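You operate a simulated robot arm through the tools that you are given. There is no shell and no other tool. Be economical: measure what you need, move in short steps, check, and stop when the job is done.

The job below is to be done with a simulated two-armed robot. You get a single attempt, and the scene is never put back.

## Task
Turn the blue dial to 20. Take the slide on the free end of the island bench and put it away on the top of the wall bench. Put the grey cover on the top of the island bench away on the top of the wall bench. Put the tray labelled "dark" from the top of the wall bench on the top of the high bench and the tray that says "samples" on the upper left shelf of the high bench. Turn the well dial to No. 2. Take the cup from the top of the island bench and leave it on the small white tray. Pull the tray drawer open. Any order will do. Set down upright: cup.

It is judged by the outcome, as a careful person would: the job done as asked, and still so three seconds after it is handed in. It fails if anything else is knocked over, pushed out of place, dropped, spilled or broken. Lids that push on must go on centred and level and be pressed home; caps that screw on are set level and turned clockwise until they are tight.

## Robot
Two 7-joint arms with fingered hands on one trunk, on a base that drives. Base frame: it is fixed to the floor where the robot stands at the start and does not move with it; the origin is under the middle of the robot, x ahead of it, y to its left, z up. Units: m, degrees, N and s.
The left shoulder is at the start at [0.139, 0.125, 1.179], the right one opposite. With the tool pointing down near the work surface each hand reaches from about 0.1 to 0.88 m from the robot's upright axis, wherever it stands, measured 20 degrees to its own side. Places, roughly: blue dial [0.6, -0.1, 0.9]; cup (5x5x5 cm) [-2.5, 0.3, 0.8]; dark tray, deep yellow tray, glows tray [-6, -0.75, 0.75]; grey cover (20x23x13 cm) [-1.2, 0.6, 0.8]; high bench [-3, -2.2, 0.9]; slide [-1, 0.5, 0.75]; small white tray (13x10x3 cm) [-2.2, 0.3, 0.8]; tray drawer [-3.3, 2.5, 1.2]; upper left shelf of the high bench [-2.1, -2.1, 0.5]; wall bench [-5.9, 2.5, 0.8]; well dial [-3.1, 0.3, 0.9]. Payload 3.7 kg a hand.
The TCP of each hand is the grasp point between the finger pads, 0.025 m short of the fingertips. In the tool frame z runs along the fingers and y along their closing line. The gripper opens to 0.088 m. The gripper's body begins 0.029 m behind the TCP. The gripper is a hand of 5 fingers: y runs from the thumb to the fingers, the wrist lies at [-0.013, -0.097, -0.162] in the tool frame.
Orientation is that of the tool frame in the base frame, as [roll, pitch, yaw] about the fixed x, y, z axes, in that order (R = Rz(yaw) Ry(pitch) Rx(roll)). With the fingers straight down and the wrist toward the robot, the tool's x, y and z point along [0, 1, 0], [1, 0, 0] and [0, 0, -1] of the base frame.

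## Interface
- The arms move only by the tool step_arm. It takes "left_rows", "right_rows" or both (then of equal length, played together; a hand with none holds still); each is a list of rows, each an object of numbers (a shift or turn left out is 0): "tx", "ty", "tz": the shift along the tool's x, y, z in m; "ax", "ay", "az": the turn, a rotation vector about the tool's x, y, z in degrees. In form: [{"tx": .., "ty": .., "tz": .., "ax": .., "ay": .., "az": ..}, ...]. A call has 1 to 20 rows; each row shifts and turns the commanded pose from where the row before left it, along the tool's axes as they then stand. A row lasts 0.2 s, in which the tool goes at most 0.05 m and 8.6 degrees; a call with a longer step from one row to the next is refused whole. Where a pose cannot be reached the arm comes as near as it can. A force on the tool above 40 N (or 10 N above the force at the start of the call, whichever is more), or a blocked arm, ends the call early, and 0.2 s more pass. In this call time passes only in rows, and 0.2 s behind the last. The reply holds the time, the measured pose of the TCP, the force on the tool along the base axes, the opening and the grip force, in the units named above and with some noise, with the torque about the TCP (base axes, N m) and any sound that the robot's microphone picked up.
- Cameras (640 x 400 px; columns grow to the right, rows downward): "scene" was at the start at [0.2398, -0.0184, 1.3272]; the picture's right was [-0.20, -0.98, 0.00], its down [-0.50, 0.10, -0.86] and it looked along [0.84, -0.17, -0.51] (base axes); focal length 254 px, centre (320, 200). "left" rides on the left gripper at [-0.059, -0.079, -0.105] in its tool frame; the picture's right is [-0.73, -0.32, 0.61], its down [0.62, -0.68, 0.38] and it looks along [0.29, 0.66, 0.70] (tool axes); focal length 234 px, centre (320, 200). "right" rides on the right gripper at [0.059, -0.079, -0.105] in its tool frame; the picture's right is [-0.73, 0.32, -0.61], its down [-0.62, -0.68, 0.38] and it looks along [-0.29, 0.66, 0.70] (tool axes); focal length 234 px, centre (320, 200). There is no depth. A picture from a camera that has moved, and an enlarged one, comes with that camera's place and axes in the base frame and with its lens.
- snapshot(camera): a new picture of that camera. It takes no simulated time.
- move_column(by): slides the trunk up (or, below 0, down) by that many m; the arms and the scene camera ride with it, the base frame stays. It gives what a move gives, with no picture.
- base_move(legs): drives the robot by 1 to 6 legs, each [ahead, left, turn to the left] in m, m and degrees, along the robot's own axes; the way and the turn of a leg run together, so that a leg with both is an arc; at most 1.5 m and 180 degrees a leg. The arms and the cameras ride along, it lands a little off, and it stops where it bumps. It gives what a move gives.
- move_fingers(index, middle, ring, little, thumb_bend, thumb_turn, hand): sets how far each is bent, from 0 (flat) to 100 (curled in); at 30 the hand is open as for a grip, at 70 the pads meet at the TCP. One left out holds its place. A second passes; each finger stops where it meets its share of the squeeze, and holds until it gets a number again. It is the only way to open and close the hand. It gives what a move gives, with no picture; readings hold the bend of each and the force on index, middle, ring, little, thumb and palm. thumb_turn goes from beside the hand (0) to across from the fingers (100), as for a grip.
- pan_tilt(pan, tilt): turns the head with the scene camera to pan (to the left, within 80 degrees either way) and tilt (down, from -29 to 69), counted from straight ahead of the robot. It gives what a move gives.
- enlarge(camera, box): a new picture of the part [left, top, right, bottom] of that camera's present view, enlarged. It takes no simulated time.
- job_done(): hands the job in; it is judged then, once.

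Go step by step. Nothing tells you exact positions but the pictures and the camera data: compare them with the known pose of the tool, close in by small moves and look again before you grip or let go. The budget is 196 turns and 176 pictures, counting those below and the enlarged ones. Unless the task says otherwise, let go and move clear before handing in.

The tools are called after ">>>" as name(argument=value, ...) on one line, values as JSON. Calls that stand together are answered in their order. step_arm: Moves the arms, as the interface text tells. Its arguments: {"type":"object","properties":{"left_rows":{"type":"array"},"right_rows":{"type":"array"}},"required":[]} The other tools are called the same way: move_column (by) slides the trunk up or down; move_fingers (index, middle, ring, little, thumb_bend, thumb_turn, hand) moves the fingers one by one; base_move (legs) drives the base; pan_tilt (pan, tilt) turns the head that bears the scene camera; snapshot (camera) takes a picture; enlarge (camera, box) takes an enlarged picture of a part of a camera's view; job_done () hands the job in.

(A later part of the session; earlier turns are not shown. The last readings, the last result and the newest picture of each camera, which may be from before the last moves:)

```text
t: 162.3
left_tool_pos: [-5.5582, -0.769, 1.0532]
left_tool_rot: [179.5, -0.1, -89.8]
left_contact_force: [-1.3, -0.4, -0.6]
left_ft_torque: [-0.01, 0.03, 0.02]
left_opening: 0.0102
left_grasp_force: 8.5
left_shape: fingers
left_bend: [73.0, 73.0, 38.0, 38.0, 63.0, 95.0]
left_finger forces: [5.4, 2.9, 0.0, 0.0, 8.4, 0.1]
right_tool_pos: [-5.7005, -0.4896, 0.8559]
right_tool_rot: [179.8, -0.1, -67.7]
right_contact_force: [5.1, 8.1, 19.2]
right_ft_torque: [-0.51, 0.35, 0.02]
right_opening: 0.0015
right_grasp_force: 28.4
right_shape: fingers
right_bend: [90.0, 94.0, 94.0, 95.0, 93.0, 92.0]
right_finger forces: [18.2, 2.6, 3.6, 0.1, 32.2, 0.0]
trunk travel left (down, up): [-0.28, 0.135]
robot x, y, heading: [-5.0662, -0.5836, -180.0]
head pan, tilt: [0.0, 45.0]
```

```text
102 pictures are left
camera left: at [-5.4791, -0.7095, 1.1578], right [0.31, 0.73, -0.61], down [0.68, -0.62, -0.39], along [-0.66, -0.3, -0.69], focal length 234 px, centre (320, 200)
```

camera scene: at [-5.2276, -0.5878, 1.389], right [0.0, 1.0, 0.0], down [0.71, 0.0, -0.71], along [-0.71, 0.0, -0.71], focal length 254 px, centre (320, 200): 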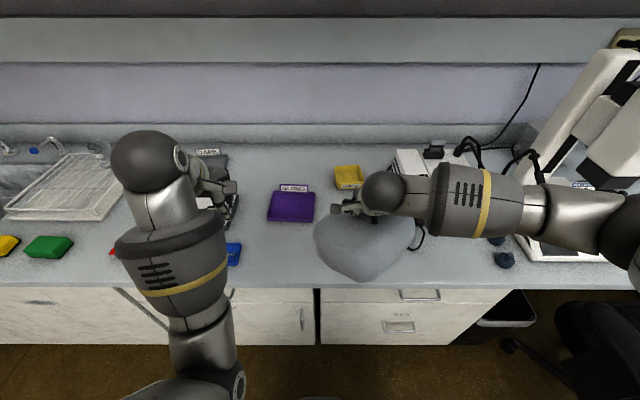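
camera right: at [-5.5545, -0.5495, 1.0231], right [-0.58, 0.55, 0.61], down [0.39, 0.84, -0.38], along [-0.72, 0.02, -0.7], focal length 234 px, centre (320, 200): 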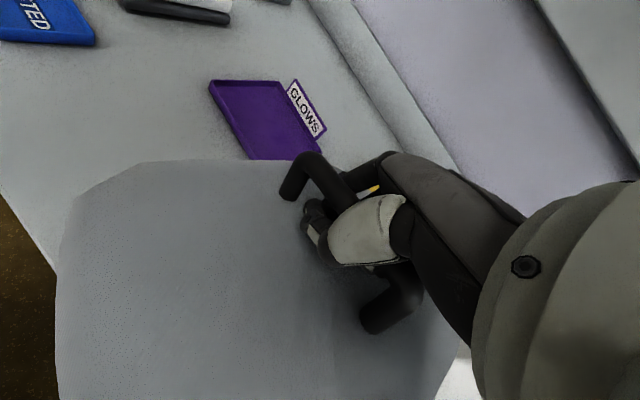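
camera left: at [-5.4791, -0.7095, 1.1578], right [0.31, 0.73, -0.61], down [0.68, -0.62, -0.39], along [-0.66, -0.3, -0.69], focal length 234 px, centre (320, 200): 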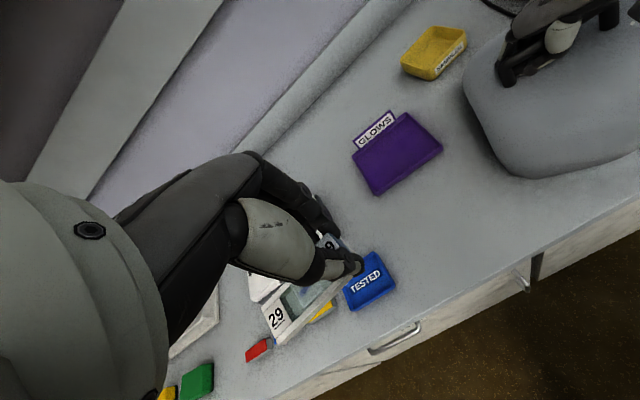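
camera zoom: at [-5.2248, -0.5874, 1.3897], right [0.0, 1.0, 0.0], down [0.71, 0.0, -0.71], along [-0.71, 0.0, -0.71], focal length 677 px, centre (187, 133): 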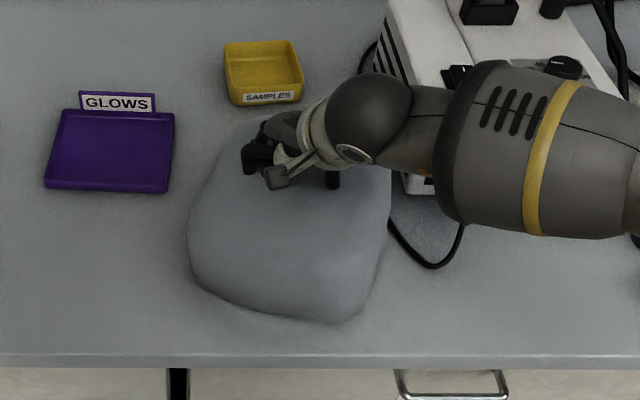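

The cover now rests on the bench. I ease off and open the fingers.

>>> step_arm(right_rows=[{"tz": -0.008}])

>>> move_fingers(hand="right", index=30, middle=30, ring=30, little=30, thumb_bend=30)

>>> snapshot(camera="right")

```text
t: 162.7
left_tool_pos: [-5.5603, -0.7701, 1.0527]
left_tool_rot: [179.7, -0.1, -89.7]
left_contact_force: [-0.2, 0.0, 0.6]
left_ft_torque: [0.0, -0.01, 0.0]
left_opening: 0.0102
left_grasp_force: 8.6
left_shape: fingers
left_bend: [73.0, 73.0, 38.0, 38.0, 63.0, 95.0]
left_finger forces: [5.4, 3.0, 0.0, 0.0, 8.4, 0.2]
right_tool_pos: [-5.6999, -0.4917, 0.858]
right_tool_rot: [-179.5, -0.1, -67.6]
right_contact_force: [-0.7, -0.1, 0.3]
right_ft_torque: [-0.09, 0.12, -0.02]
right_opening: 0.0014
right_grasp_force: 4.1
right_shape: fingers
right_bend: [90.0, 94.0, 94.0, 95.0, 92.0, 92.0]
right_finger forces: [0.0, 2.7, 3.3, 0.0, 2.1, 0.0]
trunk travel left (down, up): [-0.28, 0.135]
robot x, y, heading: [-5.0713, -0.5839, -179.7]
head pan, tilt: [0.0, 45.0]
```

```text
t: 163.7
left_tool_pos: [-5.5579, -0.7697, 1.055]
left_tool_rot: [179.5, 0.0, -89.6]
left_contact_force: [-0.5, -1.0, -0.3]
left_ft_torque: [0.0, -0.01, 0.0]
left_opening: 0.0103
left_grasp_force: 8.4
left_shape: fingers
left_bend: [73.0, 73.0, 38.0, 38.0, 63.0, 95.0]
left_finger forces: [5.4, 2.9, 0.0, 0.1, 8.4, 0.0]
right_tool_pos: [-5.6997, -0.4919, 0.8642]
right_tool_rot: [179.8, -0.1, -67.5]
right_contact_force: [5.1, -2.5, 26.7]
right_ft_torque: [-0.48, 0.7, 0.13]
right_opening: 0.059
right_grasp_force: 13.6
right_shape: fingers
right_bend: [76.0, 30.0, 30.0, 30.0, 30.0, 97.0]
right_finger forces: [17.8, 9.2, 0.1, 0.1, 0.0, 0.1]
trunk travel left (down, up): [-0.28, 0.135]
robot x, y, heading: [-5.0696, -0.5847, -179.5]
head pan, tilt: [0.0, 45.0]
```

```text
101 pictures are left
camera right: at [-5.6032, -0.5154, 0.9684], right [-0.57, 0.55, 0.61], down [0.39, 0.84, -0.39], along [-0.72, 0.02, -0.69], focal length 234 px, centre (320, 200)
```

right: 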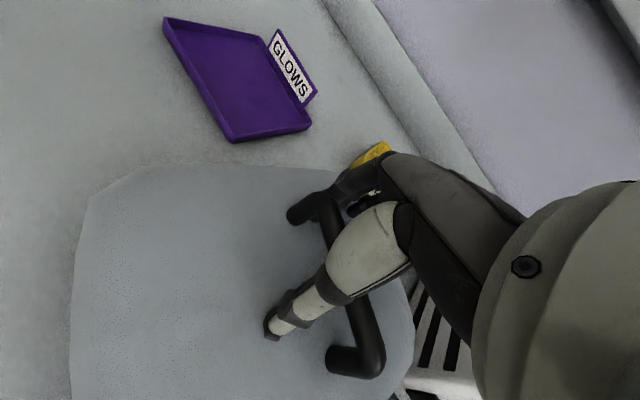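

The index is jammed against the cover; I rise a centimetre and reopen it.

>>> step_arm(right_rows=[{"tz": -0.007}, {"tz": -0.007}])

>>> move_fingers(hand="right", index=30)

>>> snapshot(camera="right")

```text
t: 164.3
left_tool_pos: [-5.5595, -0.7689, 1.0518]
left_tool_rot: [179.9, 0.0, -89.7]
left_contact_force: [1.0, 0.3, -0.4]
left_ft_torque: [0.01, 0.02, 0.0]
left_opening: 0.0102
left_grasp_force: 8.7
left_shape: fingers
left_bend: [73.0, 73.0, 38.0, 38.0, 63.0, 95.0]
left_finger forces: [5.4, 2.9, 0.0, 0.0, 8.4, 0.0]
right_tool_pos: [-5.6993, -0.4896, 0.871]
right_tool_rot: [-179.4, 0.1, -67.9]
right_contact_force: [0.2, -0.2, -0.6]
right_ft_torque: [0.01, -0.02, 0.01]
right_opening: 0.0842
right_grasp_force: 0.1
right_shape: fingers
right_bend: [30.0, 30.0, 30.0, 30.0, 30.0, 97.0]
right_finger forces: [0.0, 0.0, 0.0, 0.1, 0.1, 0.1]
trunk travel left (down, up): [-0.28, 0.135]
robot x, y, heading: [-5.0688, -0.5857, -179.8]
head pan, tilt: [0.0, 45.0]
```

```text
t: 165.3
left_tool_pos: [-5.5595, -0.77, 1.052]
left_tool_rot: [179.7, -0.1, -89.6]
left_contact_force: [-0.2, 0.4, -0.4]
left_ft_torque: [-0.01, 0.01, -0.02]
left_opening: 0.0102
left_grasp_force: 8.5
left_shape: fingers
left_bend: [73.0, 73.0, 38.0, 38.0, 63.0, 95.0]
left_finger forces: [5.4, 2.9, 0.1, 0.0, 8.4, 0.0]
right_tool_pos: [-5.6997, -0.4919, 0.8743]
right_tool_rot: [-179.8, -0.1, -67.8]
right_contact_force: [0.3, -0.4, 0.8]
right_ft_torque: [-0.01, 0.0, 0.01]
right_opening: 0.0843
right_grasp_force: 0.0
right_shape: fingers
right_bend: [30.0, 30.0, 30.0, 30.0, 30.0, 97.0]
right_finger forces: [0.1, 0.0, 0.0, 0.0, 0.1, 0.0]
trunk travel left (down, up): [-0.28, 0.135]
robot x, y, heading: [-5.0687, -0.5882, -179.4]
head pan, tilt: [0.0, 45.0]
```

```text
100 pictures are left
camera right: at [-5.6043, -0.5154, 0.9788], right [-0.58, 0.55, 0.61], down [0.4, 0.84, -0.38], along [-0.72, 0.02, -0.7], focal length 234 px, centre (320, 200)
```

right: 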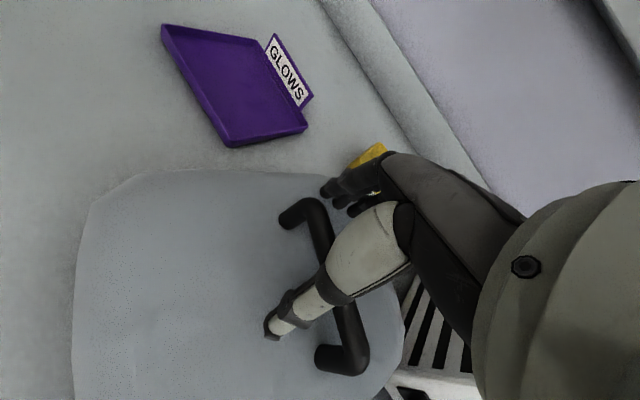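

Free of the handle. Raise the right hand clear and lower the left toward the slide's spot.

>>> step_arm(right_rows=[{"tz": -0.04}, {"tz": -0.04}, {"tz": -0.04}, {"ty": -0.03, "tz": -0.02}, {"ty": -0.03, "tx": -0.02}])

>>> snapshot(camera="scene")

```text
t: 166.5
left_tool_pos: [-5.5601, -0.769, 1.0519]
left_tool_rot: [179.7, -0.1, -89.7]
left_contact_force: [0.3, 0.3, -0.3]
left_ft_torque: [0.02, 0.02, 0.03]
left_opening: 0.0104
left_grasp_force: 8.9
left_shape: fingers
left_bend: [73.0, 73.0, 38.0, 38.0, 63.0, 95.0]
left_finger forces: [5.4, 2.8, 0.1, 0.1, 8.4, 0.0]
right_tool_pos: [-5.6499, -0.448, 1.0155]
right_tool_rot: [-180.0, -0.1, -67.7]
right_contact_force: [0.3, 0.0, -0.2]
right_ft_torque: [-0.03, 0.02, -0.01]
right_opening: 0.0845
right_grasp_force: 0.1
right_shape: fingers
right_bend: [30.0, 30.0, 30.0, 30.0, 30.0, 97.0]
right_finger forces: [0.0, 0.0, 0.1, 0.1, 0.0, 0.0]
trunk travel left (down, up): [-0.28, 0.135]
robot x, y, heading: [-5.0709, -0.5823, -180.0]
head pan, tilt: [0.0, 45.0]
```

```text
99 pictures are left
camera scene: at [-5.2269, -0.5871, 1.3891], right [0.0, 1.0, 0.0], down [0.71, 0.0, -0.71], along [-0.71, 0.0, -0.71], focal length 254 px, centre (320, 200)
```

scene: 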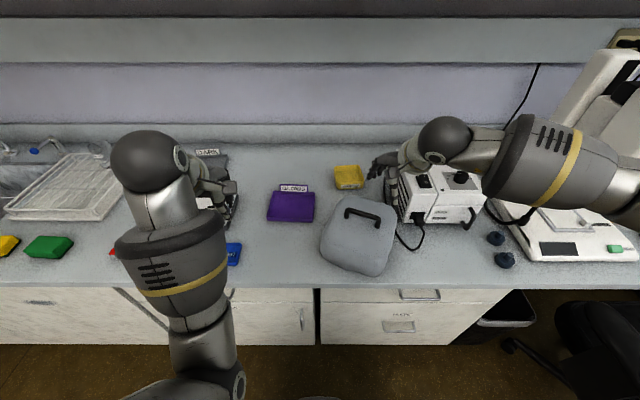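

The cover is placed well. Now the slide: move left hand to above [-5.62, -0.70].

>>> step_arm(left_rows=[{"tx": -0.018, "ty": 0.015, "tz": 0.035}, {"tx": -0.018, "ty": 0.015, "tz": 0.035}, {"tx": -0.018, "ty": 0.015, "tz": 0.035}, {"tx": -0.018, "ty": 0.015, "tz": 0.035}, {"tz": 0.03}])

>>> snapshot(camera="left")

>>> enlarge(camera="right", box=[0, 0, 320, 200])

```text
t: 167.7
left_tool_pos: [-5.6194, -0.6974, 0.8845]
left_tool_rot: [179.7, -0.1, -89.6]
left_contact_force: [0.0, 0.2, 0.4]
left_ft_torque: [0.01, -0.02, 0.0]
left_opening: 0.0103
left_grasp_force: 8.5
left_shape: fingers
left_bend: [73.0, 73.0, 38.0, 38.0, 63.0, 95.0]
left_finger forces: [5.4, 2.9, 0.0, 0.1, 8.3, 0.0]
right_tool_pos: [-5.6526, -0.4491, 1.0146]
right_tool_rot: [-179.8, 0.0, -67.8]
right_contact_force: [0.0, 0.2, 0.8]
right_ft_torque: [0.02, -0.01, 0.01]
right_opening: 0.0845
right_grasp_force: 0.0
right_shape: fingers
right_bend: [30.0, 30.0, 30.0, 30.0, 30.0, 97.0]
right_finger forces: [0.1, 0.1, 0.0, 0.0, 0.0, 0.0]
trunk travel left (down, up): [-0.28, 0.135]
robot x, y, heading: [-5.0719, -0.5882, -179.7]
head pan, tilt: [0.0, 45.0]
```

```text
98 pictures are left
camera left: at [-5.5408, -0.6383, 0.9877], right [0.32, 0.73, -0.61], down [0.68, -0.62, -0.39], along [-0.66, -0.3, -0.69], focal length 234 px, centre (320, 200)
```

left: 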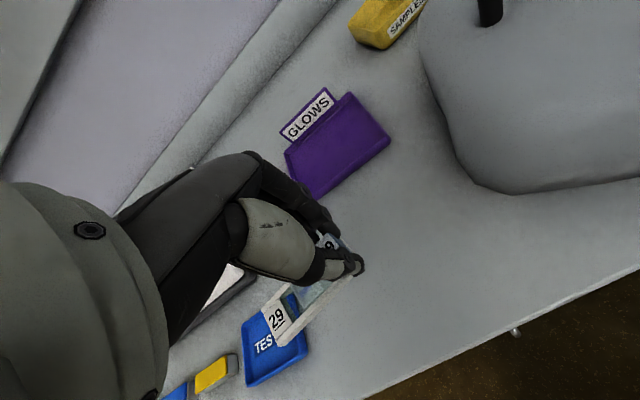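

```text
2.00 times, centred on (160, 100) of right
camera zoom: at [-5.5562, -0.4726, 1.1196], right [-0.58, 0.55, 0.61], down [0.39, 0.84, -0.38], along [-0.72, 0.02, -0.7], focal length 468 px, centre (640, 400)
```

zoom: 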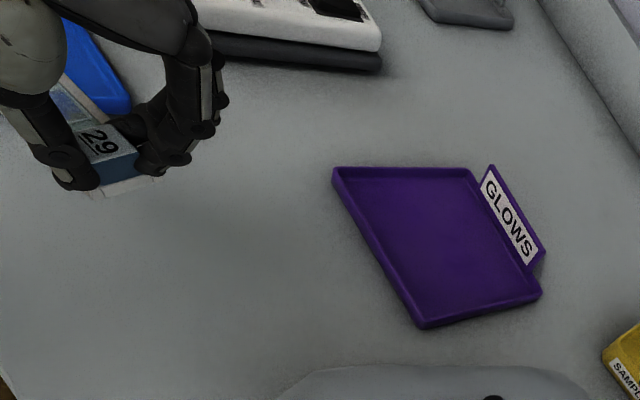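

I shift 2.5 cm right, away from TESTED, and lower gently.

>>> step_arm(left_rows=[{"tx": -0.025}, {"tz": 0.025}, {"tz": 0.02}, {"tz": 0.015}, {"tz": 0.01}])

>>> enlarge(camera="right", box=[0, 0, 320, 200])

>>> snapshot(camera="left")

```text
t: 168.9
left_tool_pos: [-5.6219, -0.6743, 0.8114]
left_tool_rot: [179.7, -0.2, -89.6]
left_contact_force: [-0.3, -0.3, 0.2]
left_ft_torque: [0.04, 0.0, 0.04]
left_opening: 0.01
left_grasp_force: 8.4
left_shape: fingers
left_bend: [73.0, 73.0, 38.0, 38.0, 63.0, 95.0]
left_finger forces: [5.5, 2.7, 0.0, 0.0, 8.3, 0.0]
right_tool_pos: [-5.652, -0.4484, 1.015]
right_tool_rot: [-179.8, 0.0, -67.7]
right_contact_force: [0.5, 0.3, 0.1]
right_ft_torque: [0.01, -0.03, 0.01]
right_opening: 0.0844
right_grasp_force: 0.0
right_shape: fingers
right_bend: [30.0, 30.0, 30.0, 30.0, 30.0, 97.0]
right_finger forces: [0.0, 0.0, 0.0, 0.0, 0.0, 0.1]
trunk travel left (down, up): [-0.28, 0.135]
robot x, y, heading: [-5.0668, -0.5876, -179.7]
head pan, tilt: [0.0, 45.0]
```

```text
2.00 times, centred on (160, 100) of right
camera zoom: at [-5.5564, -0.4724, 1.1195], right [-0.58, 0.55, 0.61], down [0.4, 0.84, -0.38], along [-0.72, 0.02, -0.7], focal length 468 px, centre (640, 400)
```

zoom: 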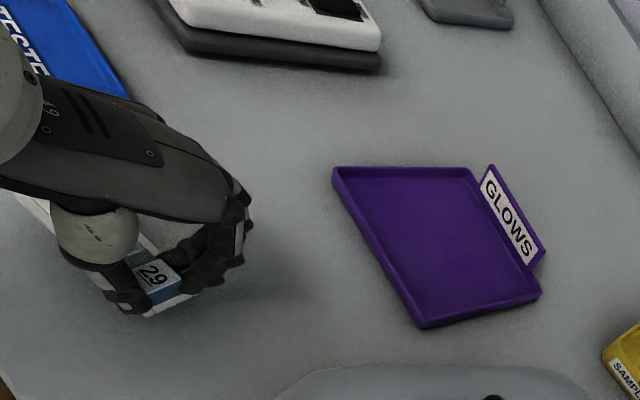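

```text
95 pictures are left
camera left: at [-5.5425, -0.6149, 0.9167], right [0.31, 0.73, -0.61], down [0.68, -0.62, -0.39], along [-0.66, -0.3, -0.69], focal length 234 px, centre (320, 200)
```

left: 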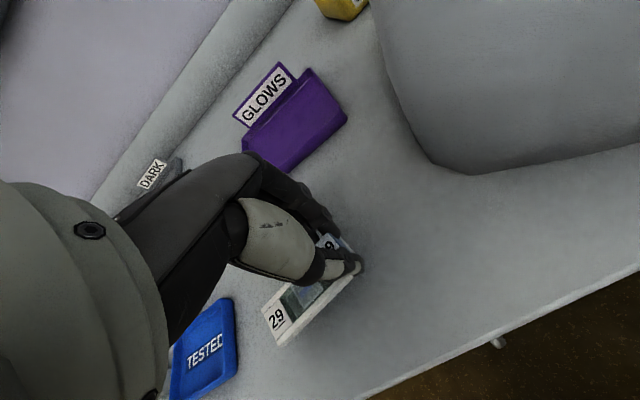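

Nearly down; lower in millimetre steps until contact.

>>> step_arm(left_rows=[{"tz": 0.005}, {"tz": 0.004}, {"tz": 0.004}, {"tz": 0.003}])

```text
t: 169.9
left_tool_pos: [-5.6219, -0.6745, 0.797]
left_tool_rot: [179.4, -0.1, -89.6]
left_contact_force: [-0.4, -0.3, 3.8]
left_ft_torque: [0.05, -0.05, -0.02]
left_opening: 0.0097
left_grasp_force: 9.3
left_shape: fingers
left_bend: [73.0, 73.0, 38.0, 38.0, 63.0, 95.0]
left_finger forces: [6.1, 3.4, 0.0, 0.0, 8.2, 0.1]
right_tool_pos: [-5.6514, -0.4467, 1.0155]
right_tool_rot: [-179.9, 0.0, -67.6]
right_contact_force: [1.2, 0.2, 0.3]
right_ft_torque: [-0.01, -0.04, -0.01]
right_opening: 0.0844
right_grasp_force: 0.0
right_shape: fingers
right_bend: [30.0, 30.0, 30.0, 30.0, 30.0, 97.0]
right_finger forces: [0.0, 0.0, 0.0, 0.0, 0.0, 0.0]
trunk travel left (down, up): [-0.28, 0.135]
robot x, y, heading: [-5.0705, -0.584, -180.0]
head pan, tilt: [0.0, 45.0]
```

Contact with 4 N. Open the fingers and rise.

>>> move_fingers(hand="left", index=38, middle=38, thumb_bend=38)

>>> step_arm(left_rows=[{"tz": -0.03}, {"tz": -0.04}, {"tz": -0.04}, {"tz": -0.04}, {"ty": -0.03, "tz": -0.02}, {"ty": -0.03}])

>>> snapshot(camera="left")

```text
t: 170.9
left_tool_pos: [-5.6217, -0.6741, 0.7963]
left_tool_rot: [179.7, -0.1, -89.7]
left_contact_force: [-0.2, -0.6, -0.4]
left_ft_torque: [-0.01, 0.03, 0.01]
left_opening: 0.0674
left_grasp_force: 0.1
left_shape: fingers
left_bend: [38.0, 38.0, 38.0, 38.0, 38.0, 97.0]
left_finger forces: [0.1, 0.0, 0.0, 0.1, 0.0, 0.0]
right_tool_pos: [-5.6522, -0.4498, 1.015]
right_tool_rot: [-179.8, 0.0, -67.7]
right_contact_force: [0.3, -0.3, -0.6]
right_ft_torque: [0.0, 0.01, -0.04]
right_opening: 0.0848
right_grasp_force: 0.1
right_shape: fingers
right_bend: [30.0, 30.0, 30.0, 30.0, 30.0, 97.0]
right_finger forces: [0.0, 0.1, 0.1, 0.0, 0.0, 0.0]
trunk travel left (down, up): [-0.28, 0.135]
robot x, y, heading: [-5.0649, -0.5884, -179.8]
head pan, tilt: [0.0, 45.0]
```

```text
t: 172.3
left_tool_pos: [-5.5603, -0.6743, 0.9671]
left_tool_rot: [179.7, -0.1, -89.5]
left_contact_force: [-1.3, 0.1, 0.4]
left_ft_torque: [0.04, 0.01, -0.03]
left_opening: 0.0676
left_grasp_force: 0.2
left_shape: fingers
left_bend: [38.0, 38.0, 38.0, 38.0, 38.0, 97.0]
left_finger forces: [0.0, 0.0, 0.1, 0.0, 0.0, 0.0]
right_tool_pos: [-5.6518, -0.4479, 1.0148]
right_tool_rot: [-179.8, 0.1, -67.7]
right_contact_force: [-0.9, -0.3, -0.6]
right_ft_torque: [0.0, 0.01, -0.01]
right_opening: 0.0844
right_grasp_force: 0.0
right_shape: fingers
right_bend: [30.0, 30.0, 30.0, 30.0, 30.0, 97.0]
right_finger forces: [0.1, 0.0, 0.0, 0.0, 0.1, 0.0]
trunk travel left (down, up): [-0.28, 0.135]
robot x, y, heading: [-5.068, -0.589, -179.5]
head pan, tilt: [0.0, 45.0]
```

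```text
94 pictures are left
camera left: at [-5.482, -0.6148, 1.0712], right [0.31, 0.73, -0.61], down [0.68, -0.62, -0.39], along [-0.66, -0.3, -0.69], focal length 234 px, centre (320, 200)
```

left: 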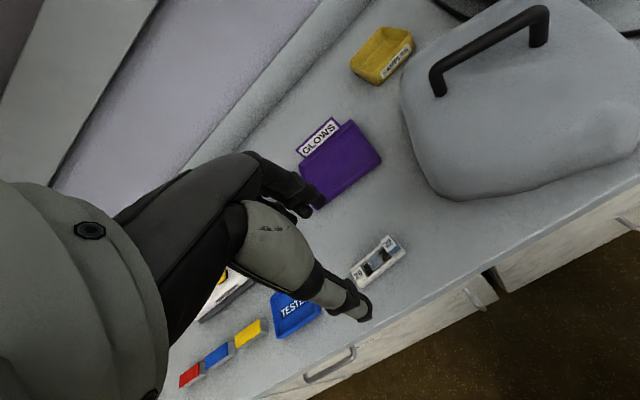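

Slide and cover are put away. Now the SAMPLES tray: I move closer and square the right hand, then look.

>>> base_move(legs=[[0.07, 0, 0]])

>>> step_arm(right_rows=[{"az": 7.5}, {"az": 7.5}, {"az": 7.3}, {"ty": 0.03}, {"ty": 0.03}, {"ty": 0.03}])

>>> snapshot(camera="right")

>>> enlarge(camera="scene", box=[160, 130, 420, 270])

```text
t: 173.3
left_tool_pos: [-5.6313, -0.6758, 0.9658]
left_tool_rot: [179.7, -0.1, -89.6]
left_contact_force: [-0.6, 1.3, 0.3]
left_ft_torque: [0.01, -0.01, -0.01]
left_opening: 0.0676
left_grasp_force: 0.1
left_shape: fingers
left_bend: [38.0, 38.0, 38.0, 38.0, 38.0, 97.0]
left_finger forces: [0.0, 0.1, 0.0, 0.1, 0.0, 0.0]
right_tool_pos: [-5.7227, -0.4506, 1.0141]
right_tool_rot: [-179.9, -0.1, -67.6]
right_contact_force: [-0.1, 0.0, -0.4]
right_ft_torque: [0.01, 0.0, -0.01]
right_opening: 0.0842
right_grasp_force: 0.0
right_shape: fingers
right_bend: [30.0, 30.0, 30.0, 30.0, 30.0, 97.0]
right_finger forces: [0.0, 0.0, 0.0, 0.0, 0.0, 0.1]
trunk travel left (down, up): [-0.28, 0.135]
robot x, y, heading: [-5.1361, -0.5898, -179.9]
head pan, tilt: [0.0, 45.0]
```

```text
t: 174.7
left_tool_pos: [-5.6316, -0.6742, 0.9652]
left_tool_rot: [179.7, -0.1, -89.6]
left_contact_force: [-0.3, -0.6, -0.1]
left_ft_torque: [-0.01, 0.01, -0.02]
left_opening: 0.0675
left_grasp_force: 0.1
left_shape: fingers
left_bend: [38.0, 38.0, 38.0, 38.0, 38.0, 97.0]
left_finger forces: [0.0, 0.0, 0.0, 0.0, 0.1, 0.1]
right_tool_pos: [-5.8104, -0.4492, 1.0146]
right_tool_rot: [-179.8, 0.1, -89.9]
right_contact_force: [-1.0, 1.3, 0.3]
right_ft_torque: [0.02, 0.0, 0.0]
right_opening: 0.0844
right_grasp_force: 0.1
right_shape: fingers
right_bend: [30.0, 30.0, 30.0, 30.0, 30.0, 97.0]
right_finger forces: [0.0, 0.0, 0.1, 0.0, 0.0, 0.0]
trunk travel left (down, up): [-0.28, 0.135]
robot x, y, heading: [-5.1377, -0.5852, -179.9]
head pan, tilt: [0.0, 45.0]
```

```text
93 pictures are left
camera right: at [-5.7315, -0.5073, 1.1188], right [-0.33, 0.72, 0.61], down [0.68, 0.62, -0.38], along [-0.65, 0.29, -0.7], focal length 234 px, centre (320, 200)
```

right: 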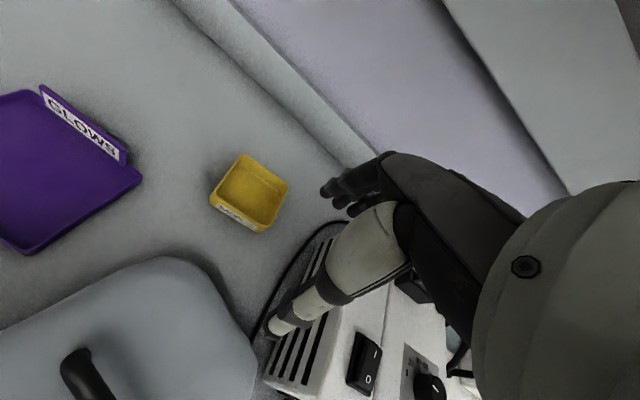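

```text
2.46 times, centred on (290, 200) of scene
camera zoom: at [-5.2977, -0.5889, 1.389], right [-0.01, 1.0, 0.0], down [0.71, 0.0, -0.71], along [-0.71, 0.0, -0.71], focal length 625 px, centre (394, 200)
```

zoom: 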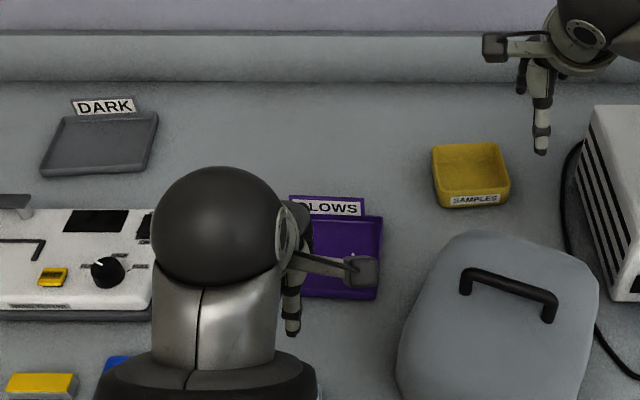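

SAMPLES box centre ≈ [-5.94, -0.485], rim z≈0.805, about 8–9 cm across. I'll span it fore-and-aft with the right hand opened wide.

>>> move_fingers(hand="right", index=18, middle=18, ring=18, little=18, thumb_bend=18)

>>> step_arm(right_rows=[{"tx": 0.009, "ty": 0.0325, "tz": 0.03}, {"tx": 0.009, "ty": 0.0325, "tz": 0.03}, {"tx": 0.009, "ty": 0.0325, "tz": 0.03}, {"tx": 0.009, "ty": 0.0325, "tz": 0.03}, {"tz": 0.02}])

>>> snapshot(camera="right")

>>> enlarge(camera="scene", box=[300, 110, 420, 230])

```text
t: 175.7
left_tool_pos: [-5.6308, -0.6756, 0.9677]
left_tool_rot: [179.8, -0.1, -89.6]
left_contact_force: [0.3, -0.7, 0.4]
left_ft_torque: [-0.04, 0.01, -0.01]
left_opening: 0.0675
left_grasp_force: 0.1
left_shape: fingers
left_bend: [38.0, 38.0, 38.0, 38.0, 38.0, 97.0]
left_finger forces: [0.0, 0.0, 0.0, 0.0, 0.0, 0.0]
right_tool_pos: [-5.8105, -0.4496, 1.0155]
right_tool_rot: [-179.8, 0.0, -89.9]
right_contact_force: [0.0, 0.2, -0.3]
right_ft_torque: [0.01, 0.0, 0.0]
right_opening: 0.1069
right_grasp_force: 0.1
right_shape: fingers
right_bend: [18.0, 18.0, 18.0, 18.0, 18.0, 97.0]
right_finger forces: [0.0, 0.0, 0.1, 0.0, 0.0, 0.0]
trunk travel left (down, up): [-0.28, 0.135]
robot x, y, heading: [-5.1387, -0.5872, -179.7]
head pan, tilt: [0.0, 45.0]
```

```text
t: 176.9
left_tool_pos: [-5.631, -0.6755, 0.9659]
left_tool_rot: [179.7, 0.0, -89.5]
left_contact_force: [0.2, -0.4, -0.3]
left_ft_torque: [0.01, 0.0, -0.03]
left_opening: 0.0677
left_grasp_force: 0.2
left_shape: fingers
left_bend: [38.0, 38.0, 38.0, 38.0, 38.0, 97.0]
left_finger forces: [0.1, 0.0, 0.1, 0.0, 0.1, 0.0]
right_tool_pos: [-5.9114, -0.4867, 0.8781]
right_tool_rot: [-179.8, 0.0, -90.0]
right_contact_force: [0.4, -0.9, -0.4]
right_ft_torque: [0.02, 0.03, -0.01]
right_opening: 0.107
right_grasp_force: 0.0
right_shape: fingers
right_bend: [18.0, 18.0, 18.0, 18.0, 18.0, 98.0]
right_finger forces: [0.1, 0.0, 0.0, 0.1, 0.1, 0.0]
right hand out of reach, approached as far as the arm can: row 4, 5
trunk travel left (down, up): [-0.28, 0.135]
robot x, y, heading: [-5.1385, -0.585, -179.5]
head pan, tilt: [0.0, 45.0]
```

```text
91 pictures are left
camera right: at [-5.8331, -0.5445, 0.9827], right [-0.33, 0.73, 0.61], down [0.68, 0.62, -0.38], along [-0.66, 0.29, -0.7], focal length 234 px, centre (320, 200)
```

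right: 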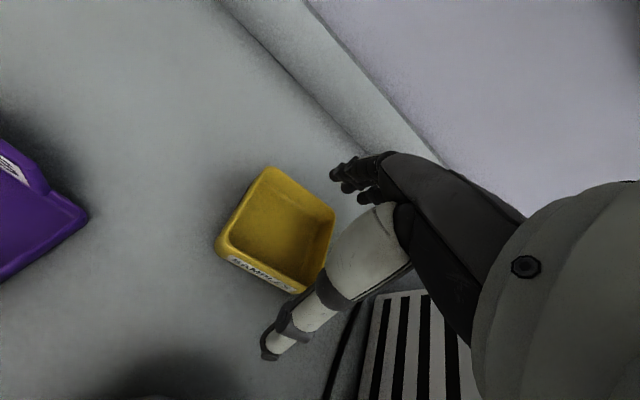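

```text
3.33 times, centred on (360, 170) of scene
camera zoom: at [-5.2972, -0.5896, 1.3891], right [-0.01, 1.0, 0.0], down [0.71, 0.0, -0.71], along [-0.71, 0.0, -0.71], focal length 846 px, centre (187, 300)
```

zoom: 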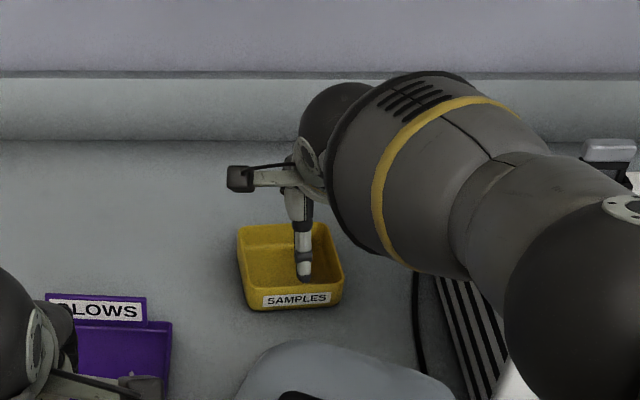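

Just short of reach. I raise the hand slightly, drop the trunk 8 cm, and reach again.

>>> step_arm(right_rows=[{"tz": -0.04, "ty": -0.02}, {"tz": -0.045, "ty": -0.01}])

>>> move_column(by=-0.08)

>>> step_arm(right_rows=[{"ty": 0.03}, {"ty": 0.03}])

```text
t: 177.5
left_tool_pos: [-5.6311, -0.6759, 0.9681]
left_tool_rot: [179.6, -0.2, -89.4]
left_contact_force: [0.3, 0.6, 0.1]
left_ft_torque: [0.02, 0.02, 0.0]
left_opening: 0.0675
left_grasp_force: 0.1
left_shape: fingers
left_bend: [38.0, 38.0, 38.0, 38.0, 38.0, 97.0]
left_finger forces: [0.1, 0.0, 0.0, 0.1, 0.0, 0.0]
right_tool_pos: [-5.8811, -0.4856, 0.967]
right_tool_rot: [-179.8, 0.0, -89.9]
right_contact_force: [-0.1, -0.1, 0.6]
right_ft_torque: [0.0, 0.03, 0.0]
right_opening: 0.1071
right_grasp_force: 0.1
right_shape: fingers
right_bend: [18.0, 18.0, 18.0, 18.0, 18.0, 98.0]
right_finger forces: [0.1, 0.1, 0.0, 0.0, 0.1, 0.0]
trunk travel left (down, up): [-0.28, 0.135]
robot x, y, heading: [-5.1376, -0.5877, -179.7]
head pan, tilt: [0.0, 45.0]
```

```text
t: 178.7
left_tool_pos: [-5.6308, -0.6743, 0.8882]
left_tool_rot: [179.4, -0.1, -89.5]
left_contact_force: [0.9, 0.5, -0.7]
left_ft_torque: [0.03, -0.01, 0.02]
left_opening: 0.0674
left_grasp_force: 0.0
left_shape: fingers
left_bend: [38.0, 38.0, 38.0, 38.0, 38.0, 97.0]
left_finger forces: [0.1, 0.0, 0.0, 0.0, 0.0, 0.0]
right_tool_pos: [-5.8824, -0.4858, 0.8855]
right_tool_rot: [179.9, -0.1, -89.8]
right_contact_force: [0.0, 0.8, -0.3]
right_ft_torque: [-0.01, -0.01, -0.02]
right_opening: 0.1071
right_grasp_force: 0.1
right_shape: fingers
right_bend: [18.0, 18.0, 18.0, 18.0, 18.0, 98.0]
right_finger forces: [0.0, 0.0, 0.0, 0.0, 0.1, 0.0]
trunk travel left (down, up): [-0.2, 0.215]
robot x, y, heading: [-5.1379, -0.5869, -179.5]
head pan, tilt: [0.0, 45.0]
```

```text
t: 179.3
left_tool_pos: [-5.6318, -0.6748, 0.8859]
left_tool_rot: [179.6, -0.1, -89.6]
left_contact_force: [-0.6, 1.1, 0.2]
left_ft_torque: [0.0, 0.02, -0.04]
left_opening: 0.0674
left_grasp_force: 0.0
left_shape: fingers
left_bend: [38.0, 38.0, 38.0, 38.0, 38.0, 97.0]
left_finger forces: [0.1, 0.1, 0.0, 0.0, 0.0, 0.0]
right_tool_pos: [-5.9458, -0.4866, 0.885]
right_tool_rot: [-179.9, 0.1, -89.9]
right_contact_force: [1.2, 0.3, 0.3]
right_ft_torque: [0.02, 0.02, -0.03]
right_opening: 0.1073
right_grasp_force: 0.1
right_shape: fingers
right_bend: [18.0, 18.0, 18.0, 18.0, 18.0, 98.0]
right_finger forces: [0.1, 0.0, 0.0, 0.1, 0.1, 0.0]
trunk travel left (down, up): [-0.2, 0.215]
robot x, y, heading: [-5.1408, -0.5859, -179.6]
head pan, tilt: [0.0, 45.0]
```

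Aligned with the box (x -5.99…-5.90, y -0.53…-0.45). Descend and squeeze.

>>> step_arm(right_rows=[{"tx": 0.005, "tz": 0.03}, {"tz": 0.03}, {"tz": 0.02}, {"tz": 0.008}])

>>> snapshot(camera="right")

```text
t: 180.3
left_tool_pos: [-5.6318, -0.6745, 0.8866]
left_tool_rot: [179.7, -0.2, -89.6]
left_contact_force: [-0.3, -0.4, -0.1]
left_ft_torque: [-0.02, 0.01, 0.02]
left_opening: 0.0675
left_grasp_force: 0.0
left_shape: fingers
left_bend: [38.0, 38.0, 38.0, 38.0, 38.0, 97.0]
left_finger forces: [0.0, 0.0, 0.0, 0.0, 0.0, 0.0]
right_tool_pos: [-5.9449, -0.4907, 0.7966]
right_tool_rot: [-179.8, 0.0, -89.9]
right_contact_force: [0.1, -1.0, 3.6]
right_ft_torque: [-0.04, -0.02, 0.03]
right_opening: 0.1108
right_grasp_force: 1.8
right_shape: fingers
right_bend: [17.0, 18.0, 18.0, 18.0, 16.0, 97.0]
right_finger forces: [1.6, 0.0, 0.2, 0.0, 2.3, 0.0]
trunk travel left (down, up): [-0.2, 0.215]
robot x, y, heading: [-5.14, -0.5861, -179.4]
head pan, tilt: [0.0, 45.0]
```

```text
89 pictures are left
camera right: at [-5.8653, -0.5489, 0.9009], right [-0.33, 0.73, 0.61], down [0.68, 0.62, -0.38], along [-0.66, 0.29, -0.7], focal length 234 px, centre (320, 200)
```

right: 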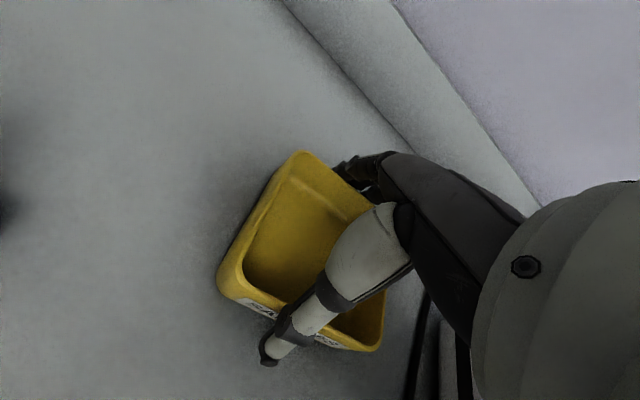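

The hand straddles the box: thumb in front, fingers behind. Close firmly and lift.

>>> move_fingers(hand="right", index=50, middle=50, ring=50, little=50, thumb_bend=50)

>>> step_arm(right_rows=[{"tz": -0.015}, {"tz": -0.025}, {"tz": -0.03}, {"tz": -0.03}])

>>> snapshot(camera="right")

```text
t: 181.3
left_tool_pos: [-5.6307, -0.6753, 0.887]
left_tool_rot: [179.5, -0.1, -89.6]
left_contact_force: [-0.7, 0.4, -1.2]
left_ft_torque: [-0.01, 0.01, -0.01]
left_opening: 0.0675
left_grasp_force: 0.2
left_shape: fingers
left_bend: [38.0, 38.0, 38.0, 38.0, 38.0, 97.0]
left_finger forces: [0.1, 0.1, 0.0, 0.0, 0.0, 0.0]
right_tool_pos: [-5.9449, -0.4911, 0.8025]
right_tool_rot: [179.8, 0.0, -89.9]
right_contact_force: [-6.4, -1.0, 20.8]
right_ft_torque: [0.7, 0.94, 0.22]
right_opening: 0.0999
right_grasp_force: 32.3
right_shape: fingers
right_bend: [28.0, 37.0, 35.0, 43.0, 7.0, 94.0]
right_finger forces: [9.1, 7.5, 8.1, 24.1, 16.9, 0.0]
trunk travel left (down, up): [-0.2, 0.215]
robot x, y, heading: [-5.1373, -0.5857, -179.7]
head pan, tilt: [0.0, 45.0]
```

```text
t: 182.3
left_tool_pos: [-5.6295, -0.6738, 0.8864]
left_tool_rot: [179.7, -0.1, -89.6]
left_contact_force: [-0.2, 0.3, -0.1]
left_ft_torque: [-0.04, -0.01, -0.01]
left_opening: 0.0676
left_grasp_force: 0.0
left_shape: fingers
left_bend: [38.0, 38.0, 38.0, 38.0, 38.0, 97.0]
left_finger forces: [0.0, 0.0, 0.0, 0.1, 0.0, 0.1]
right_tool_pos: [-5.9419, -0.4908, 0.8947]
right_tool_rot: [-179.8, 0.0, -89.9]
right_contact_force: [0.2, 0.7, 0.6]
right_ft_torque: [-0.04, -0.02, -0.01]
right_opening: 0.0713
right_grasp_force: 0.2
right_shape: fingers
right_bend: [38.0, 46.0, 46.0, 50.0, 32.0, 97.0]
right_finger forces: [0.0, 0.1, 0.1, 0.0, 0.1, 0.0]
trunk travel left (down, up): [-0.2, 0.215]
robot x, y, heading: [-5.1382, -0.5839, -179.6]
head pan, tilt: [0.0, 45.0]
```

```text
88 pictures are left
camera right: at [-5.8627, -0.5488, 0.9994], right [-0.33, 0.73, 0.61], down [0.68, 0.62, -0.38], along [-0.65, 0.29, -0.7], focal length 234 px, centre (320, 200)
```

right: 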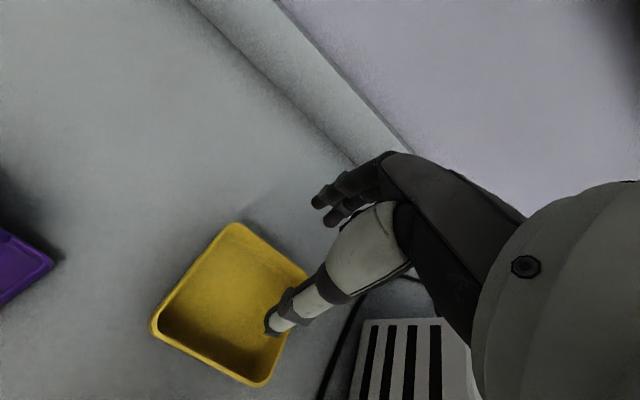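

It slipped toward me by 3 cm but stays upright. I'll pinch its back wall instead: thumb inside, fingers behind.

>>> move_fingers(hand="right", index=42, middle=42, ring=42, little=42, thumb_bend=42)

>>> step_arm(right_rows=[{"ty": 0.012, "tz": 0.02}, {"tz": 0.03}])

>>> snapshot(camera="right")

```text
t: 183.3
left_tool_pos: [-5.6308, -0.6755, 0.8858]
left_tool_rot: [179.7, -0.1, -89.6]
left_contact_force: [0.5, 0.0, 0.2]
left_ft_torque: [-0.02, -0.02, 0.02]
left_opening: 0.0677
left_grasp_force: 0.2
left_shape: fingers
left_bend: [38.0, 38.0, 38.0, 38.0, 38.0, 97.0]
left_finger forces: [0.0, 0.0, 0.1, 0.0, 0.0, 0.0]
right_tool_pos: [-5.9429, -0.4903, 0.8944]
right_tool_rot: [-179.8, 0.0, -89.9]
right_contact_force: [-0.1, 0.4, 0.1]
right_ft_torque: [-0.03, -0.01, -0.03]
right_opening: 0.0592
right_grasp_force: 0.1
right_shape: fingers
right_bend: [42.0, 42.0, 42.0, 42.0, 42.0, 97.0]
right_finger forces: [0.1, 0.0, 0.0, 0.0, 0.0, 0.0]
trunk travel left (down, up): [-0.2, 0.215]
robot x, y, heading: [-5.1379, -0.5875, -179.7]
head pan, tilt: [0.0, 45.0]
```

```text
t: 183.9
left_tool_pos: [-5.6307, -0.6748, 0.8852]
left_tool_rot: [179.7, 0.0, -89.6]
left_contact_force: [-0.4, -0.6, 0.2]
left_ft_torque: [0.01, -0.01, -0.01]
left_opening: 0.0675
left_grasp_force: 0.1
left_shape: fingers
left_bend: [38.0, 38.0, 38.0, 38.0, 38.0, 97.0]
left_finger forces: [0.0, 0.0, 0.1, 0.0, 0.0, 0.0]
right_tool_pos: [-5.9546, -0.4907, 0.8447]
right_tool_rot: [-179.8, 0.0, -89.8]
right_contact_force: [-0.5, -0.3, 0.4]
right_ft_torque: [0.03, 0.0, -0.04]
right_opening: 0.0598
right_grasp_force: 0.0
right_shape: fingers
right_bend: [42.0, 42.0, 42.0, 42.0, 42.0, 97.0]
right_finger forces: [0.1, 0.1, 0.0, 0.0, 0.0, 0.0]
trunk travel left (down, up): [-0.2, 0.215]
robot x, y, heading: [-5.1353, -0.5857, -179.8]
head pan, tilt: [0.0, 45.0]
```

```text
87 pictures are left
camera right: at [-5.8744, -0.5492, 0.9477], right [-0.33, 0.73, 0.61], down [0.68, 0.62, -0.38], along [-0.65, 0.29, -0.7], focal length 234 px, centre (320, 200)
```

right: 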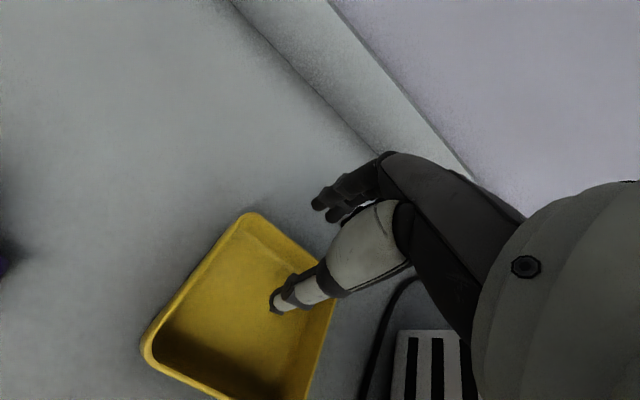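

Thumb is inside and fingers behind the back wall (x≈-5.956). Descend and pinch.

>>> step_arm(right_rows=[{"tz": 0.02}, {"tz": 0.02}, {"tz": 0.006}])

>>> move_fingers(hand="right", index=78, middle=78, ring=76, little=42, thumb_bend=78)

>>> snapshot(camera="right")

```text
t: 184.7
left_tool_pos: [-5.6314, -0.6762, 0.8866]
left_tool_rot: [179.6, -0.2, -89.7]
left_contact_force: [0.4, -0.1, 0.8]
left_ft_torque: [-0.01, 0.02, 0.03]
left_opening: 0.0674
left_grasp_force: 0.1
left_shape: fingers
left_bend: [38.0, 38.0, 38.0, 38.0, 38.0, 97.0]
left_finger forces: [0.0, 0.0, 0.1, 0.1, 0.0, 0.0]
right_tool_pos: [-5.9544, -0.4923, 0.7972]
right_tool_rot: [-179.8, 0.0, -89.9]
right_contact_force: [-0.2, -0.1, 1.0]
right_ft_torque: [0.0, -0.02, 0.01]
right_opening: 0.0596
right_grasp_force: 0.1
right_shape: fingers
right_bend: [42.0, 42.0, 42.0, 42.0, 42.0, 97.0]
right_finger forces: [0.1, 0.0, 0.0, 0.0, 0.0, 0.1]
trunk travel left (down, up): [-0.2, 0.215]
robot x, y, heading: [-5.1366, -0.587, -180.1]
head pan, tilt: [0.0, 45.0]
```

```text
t: 185.7
left_tool_pos: [-5.6308, -0.6748, 0.8865]
left_tool_rot: [179.8, 0.0, -89.6]
left_contact_force: [-0.7, -0.3, -0.3]
left_ft_torque: [0.02, 0.0, 0.01]
left_opening: 0.0674
left_grasp_force: 0.0
left_shape: fingers
left_bend: [38.0, 38.0, 38.0, 38.0, 38.0, 97.0]
left_finger forces: [0.0, 0.1, 0.1, 0.0, 0.0, 0.1]
right_tool_pos: [-5.955, -0.4916, 0.7973]
right_tool_rot: [-179.8, 0.0, -90.0]
right_contact_force: [0.0, -0.4, -0.5]
right_ft_torque: [-0.02, -0.01, -0.02]
right_opening: 0.0001
right_grasp_force: 8.3
right_shape: fingers
right_bend: [75.0, 78.0, 76.0, 42.0, 72.0, 95.0]
right_finger forces: [7.0, 1.2, 0.0, 0.0, 8.6, 0.0]
trunk travel left (down, up): [-0.2, 0.215]
robot x, y, heading: [-5.1398, -0.5865, -179.9]
head pan, tilt: [0.0, 45.0]
```

```text
86 pictures are left
camera right: at [-5.8754, -0.5492, 0.9027], right [-0.33, 0.73, 0.61], down [0.68, 0.62, -0.38], along [-0.66, 0.29, -0.7], focal length 234 px, centre (320, 200)
```

right: 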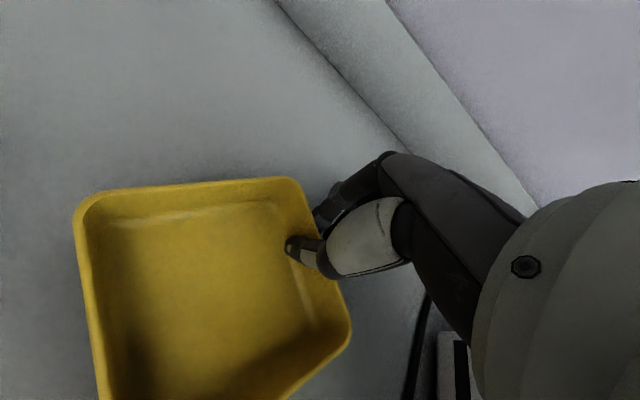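

The wall is pinched, tray slightly yawed in the grip. Squeeze more and lift a little to test.

>>> move_fingers(hand="right", index=88, middle=88, ring=88, thumb_bend=86)

>>> step_arm(right_rows=[{"tz": -0.02}, {"tz": -0.03}, {"tz": -0.03}, {"tz": -0.03}])

>>> snapshot(camera="right")

>>> snapshot(camera="scene")

```text
t: 186.7
left_tool_pos: [-5.6306, -0.6759, 0.8865]
left_tool_rot: [179.7, -0.1, -89.6]
left_contact_force: [1.5, 0.2, -0.2]
left_ft_torque: [0.0, 0.0, -0.01]
left_opening: 0.0674
left_grasp_force: 0.0
left_shape: fingers
left_bend: [38.0, 38.0, 38.0, 38.0, 38.0, 97.0]
left_finger forces: [0.0, 0.0, 0.0, 0.0, 0.1, 0.0]
right_tool_pos: [-5.9546, -0.4909, 0.7992]
right_tool_rot: [-179.8, 0.0, -89.9]
right_contact_force: [-0.9, -0.2, -1.2]
right_ft_torque: [0.01, -0.02, -0.03]
right_opening: 0.0
right_grasp_force: 11.8
right_shape: fingers
right_bend: [76.0, 88.0, 88.0, 42.0, 75.0, 93.0]
right_finger forces: [12.4, 0.1, 0.0, 0.0, 12.3, 0.1]
trunk travel left (down, up): [-0.2, 0.215]
robot x, y, heading: [-5.1368, -0.5894, -179.6]
head pan, tilt: [0.0, 45.0]
```

```text
t: 187.7
left_tool_pos: [-5.6311, -0.6746, 0.8866]
left_tool_rot: [179.7, 0.0, -89.4]
left_contact_force: [0.7, -0.4, -0.1]
left_ft_torque: [0.0, 0.01, 0.01]
left_opening: 0.0676
left_grasp_force: 0.1
left_shape: fingers
left_bend: [38.0, 38.0, 38.0, 38.0, 38.0, 97.0]
left_finger forces: [0.0, 0.0, 0.0, 0.0, 0.0, 0.1]
right_tool_pos: [-5.9558, -0.4902, 0.9087]
right_tool_rot: [-179.7, 0.0, -90.0]
right_contact_force: [-0.8, 0.2, -1.3]
right_ft_torque: [0.04, 0.03, 0.0]
right_opening: 0.0
right_grasp_force: 12.9
right_shape: fingers
right_bend: [76.0, 88.0, 88.0, 42.0, 75.0, 93.0]
right_finger forces: [12.7, 0.0, 0.0, 0.0, 12.8, 0.1]
trunk travel left (down, up): [-0.2, 0.215]
robot x, y, heading: [-5.1378, -0.5839, -179.7]
head pan, tilt: [0.0, 45.0]
```

```text
85 pictures are left
camera right: at [-5.8769, -0.5487, 1.014], right [-0.33, 0.73, 0.61], down [0.68, 0.62, -0.38], along [-0.65, 0.29, -0.7], focal length 234 px, centre (320, 200)
```

right: 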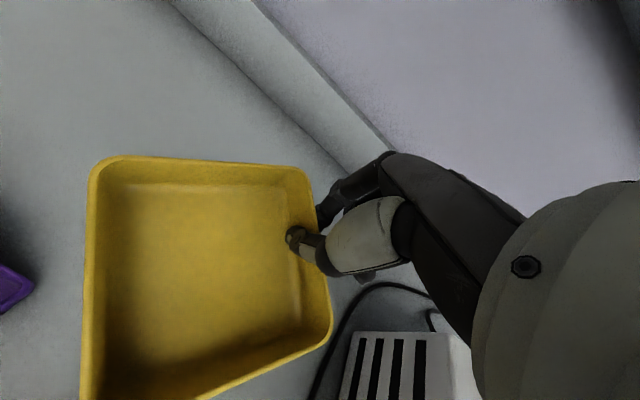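

```text
84 pictures are left
camera scene: at [-5.3701, -0.5889, 1.3056], right [-0.01, 1.0, 0.0], down [0.71, 0.0, -0.71], along [-0.71, 0.0, -0.71], focal length 254 px, centre (320, 200)
```

scene: 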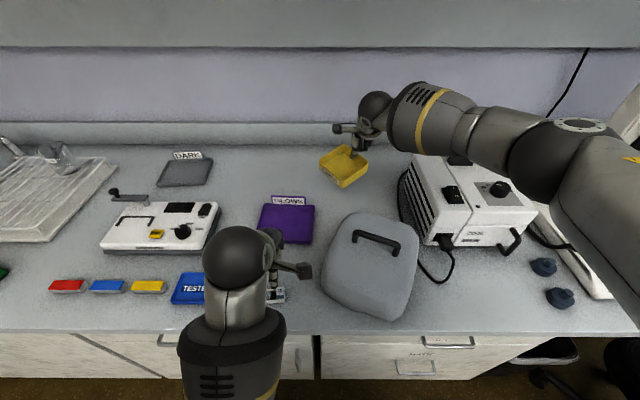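

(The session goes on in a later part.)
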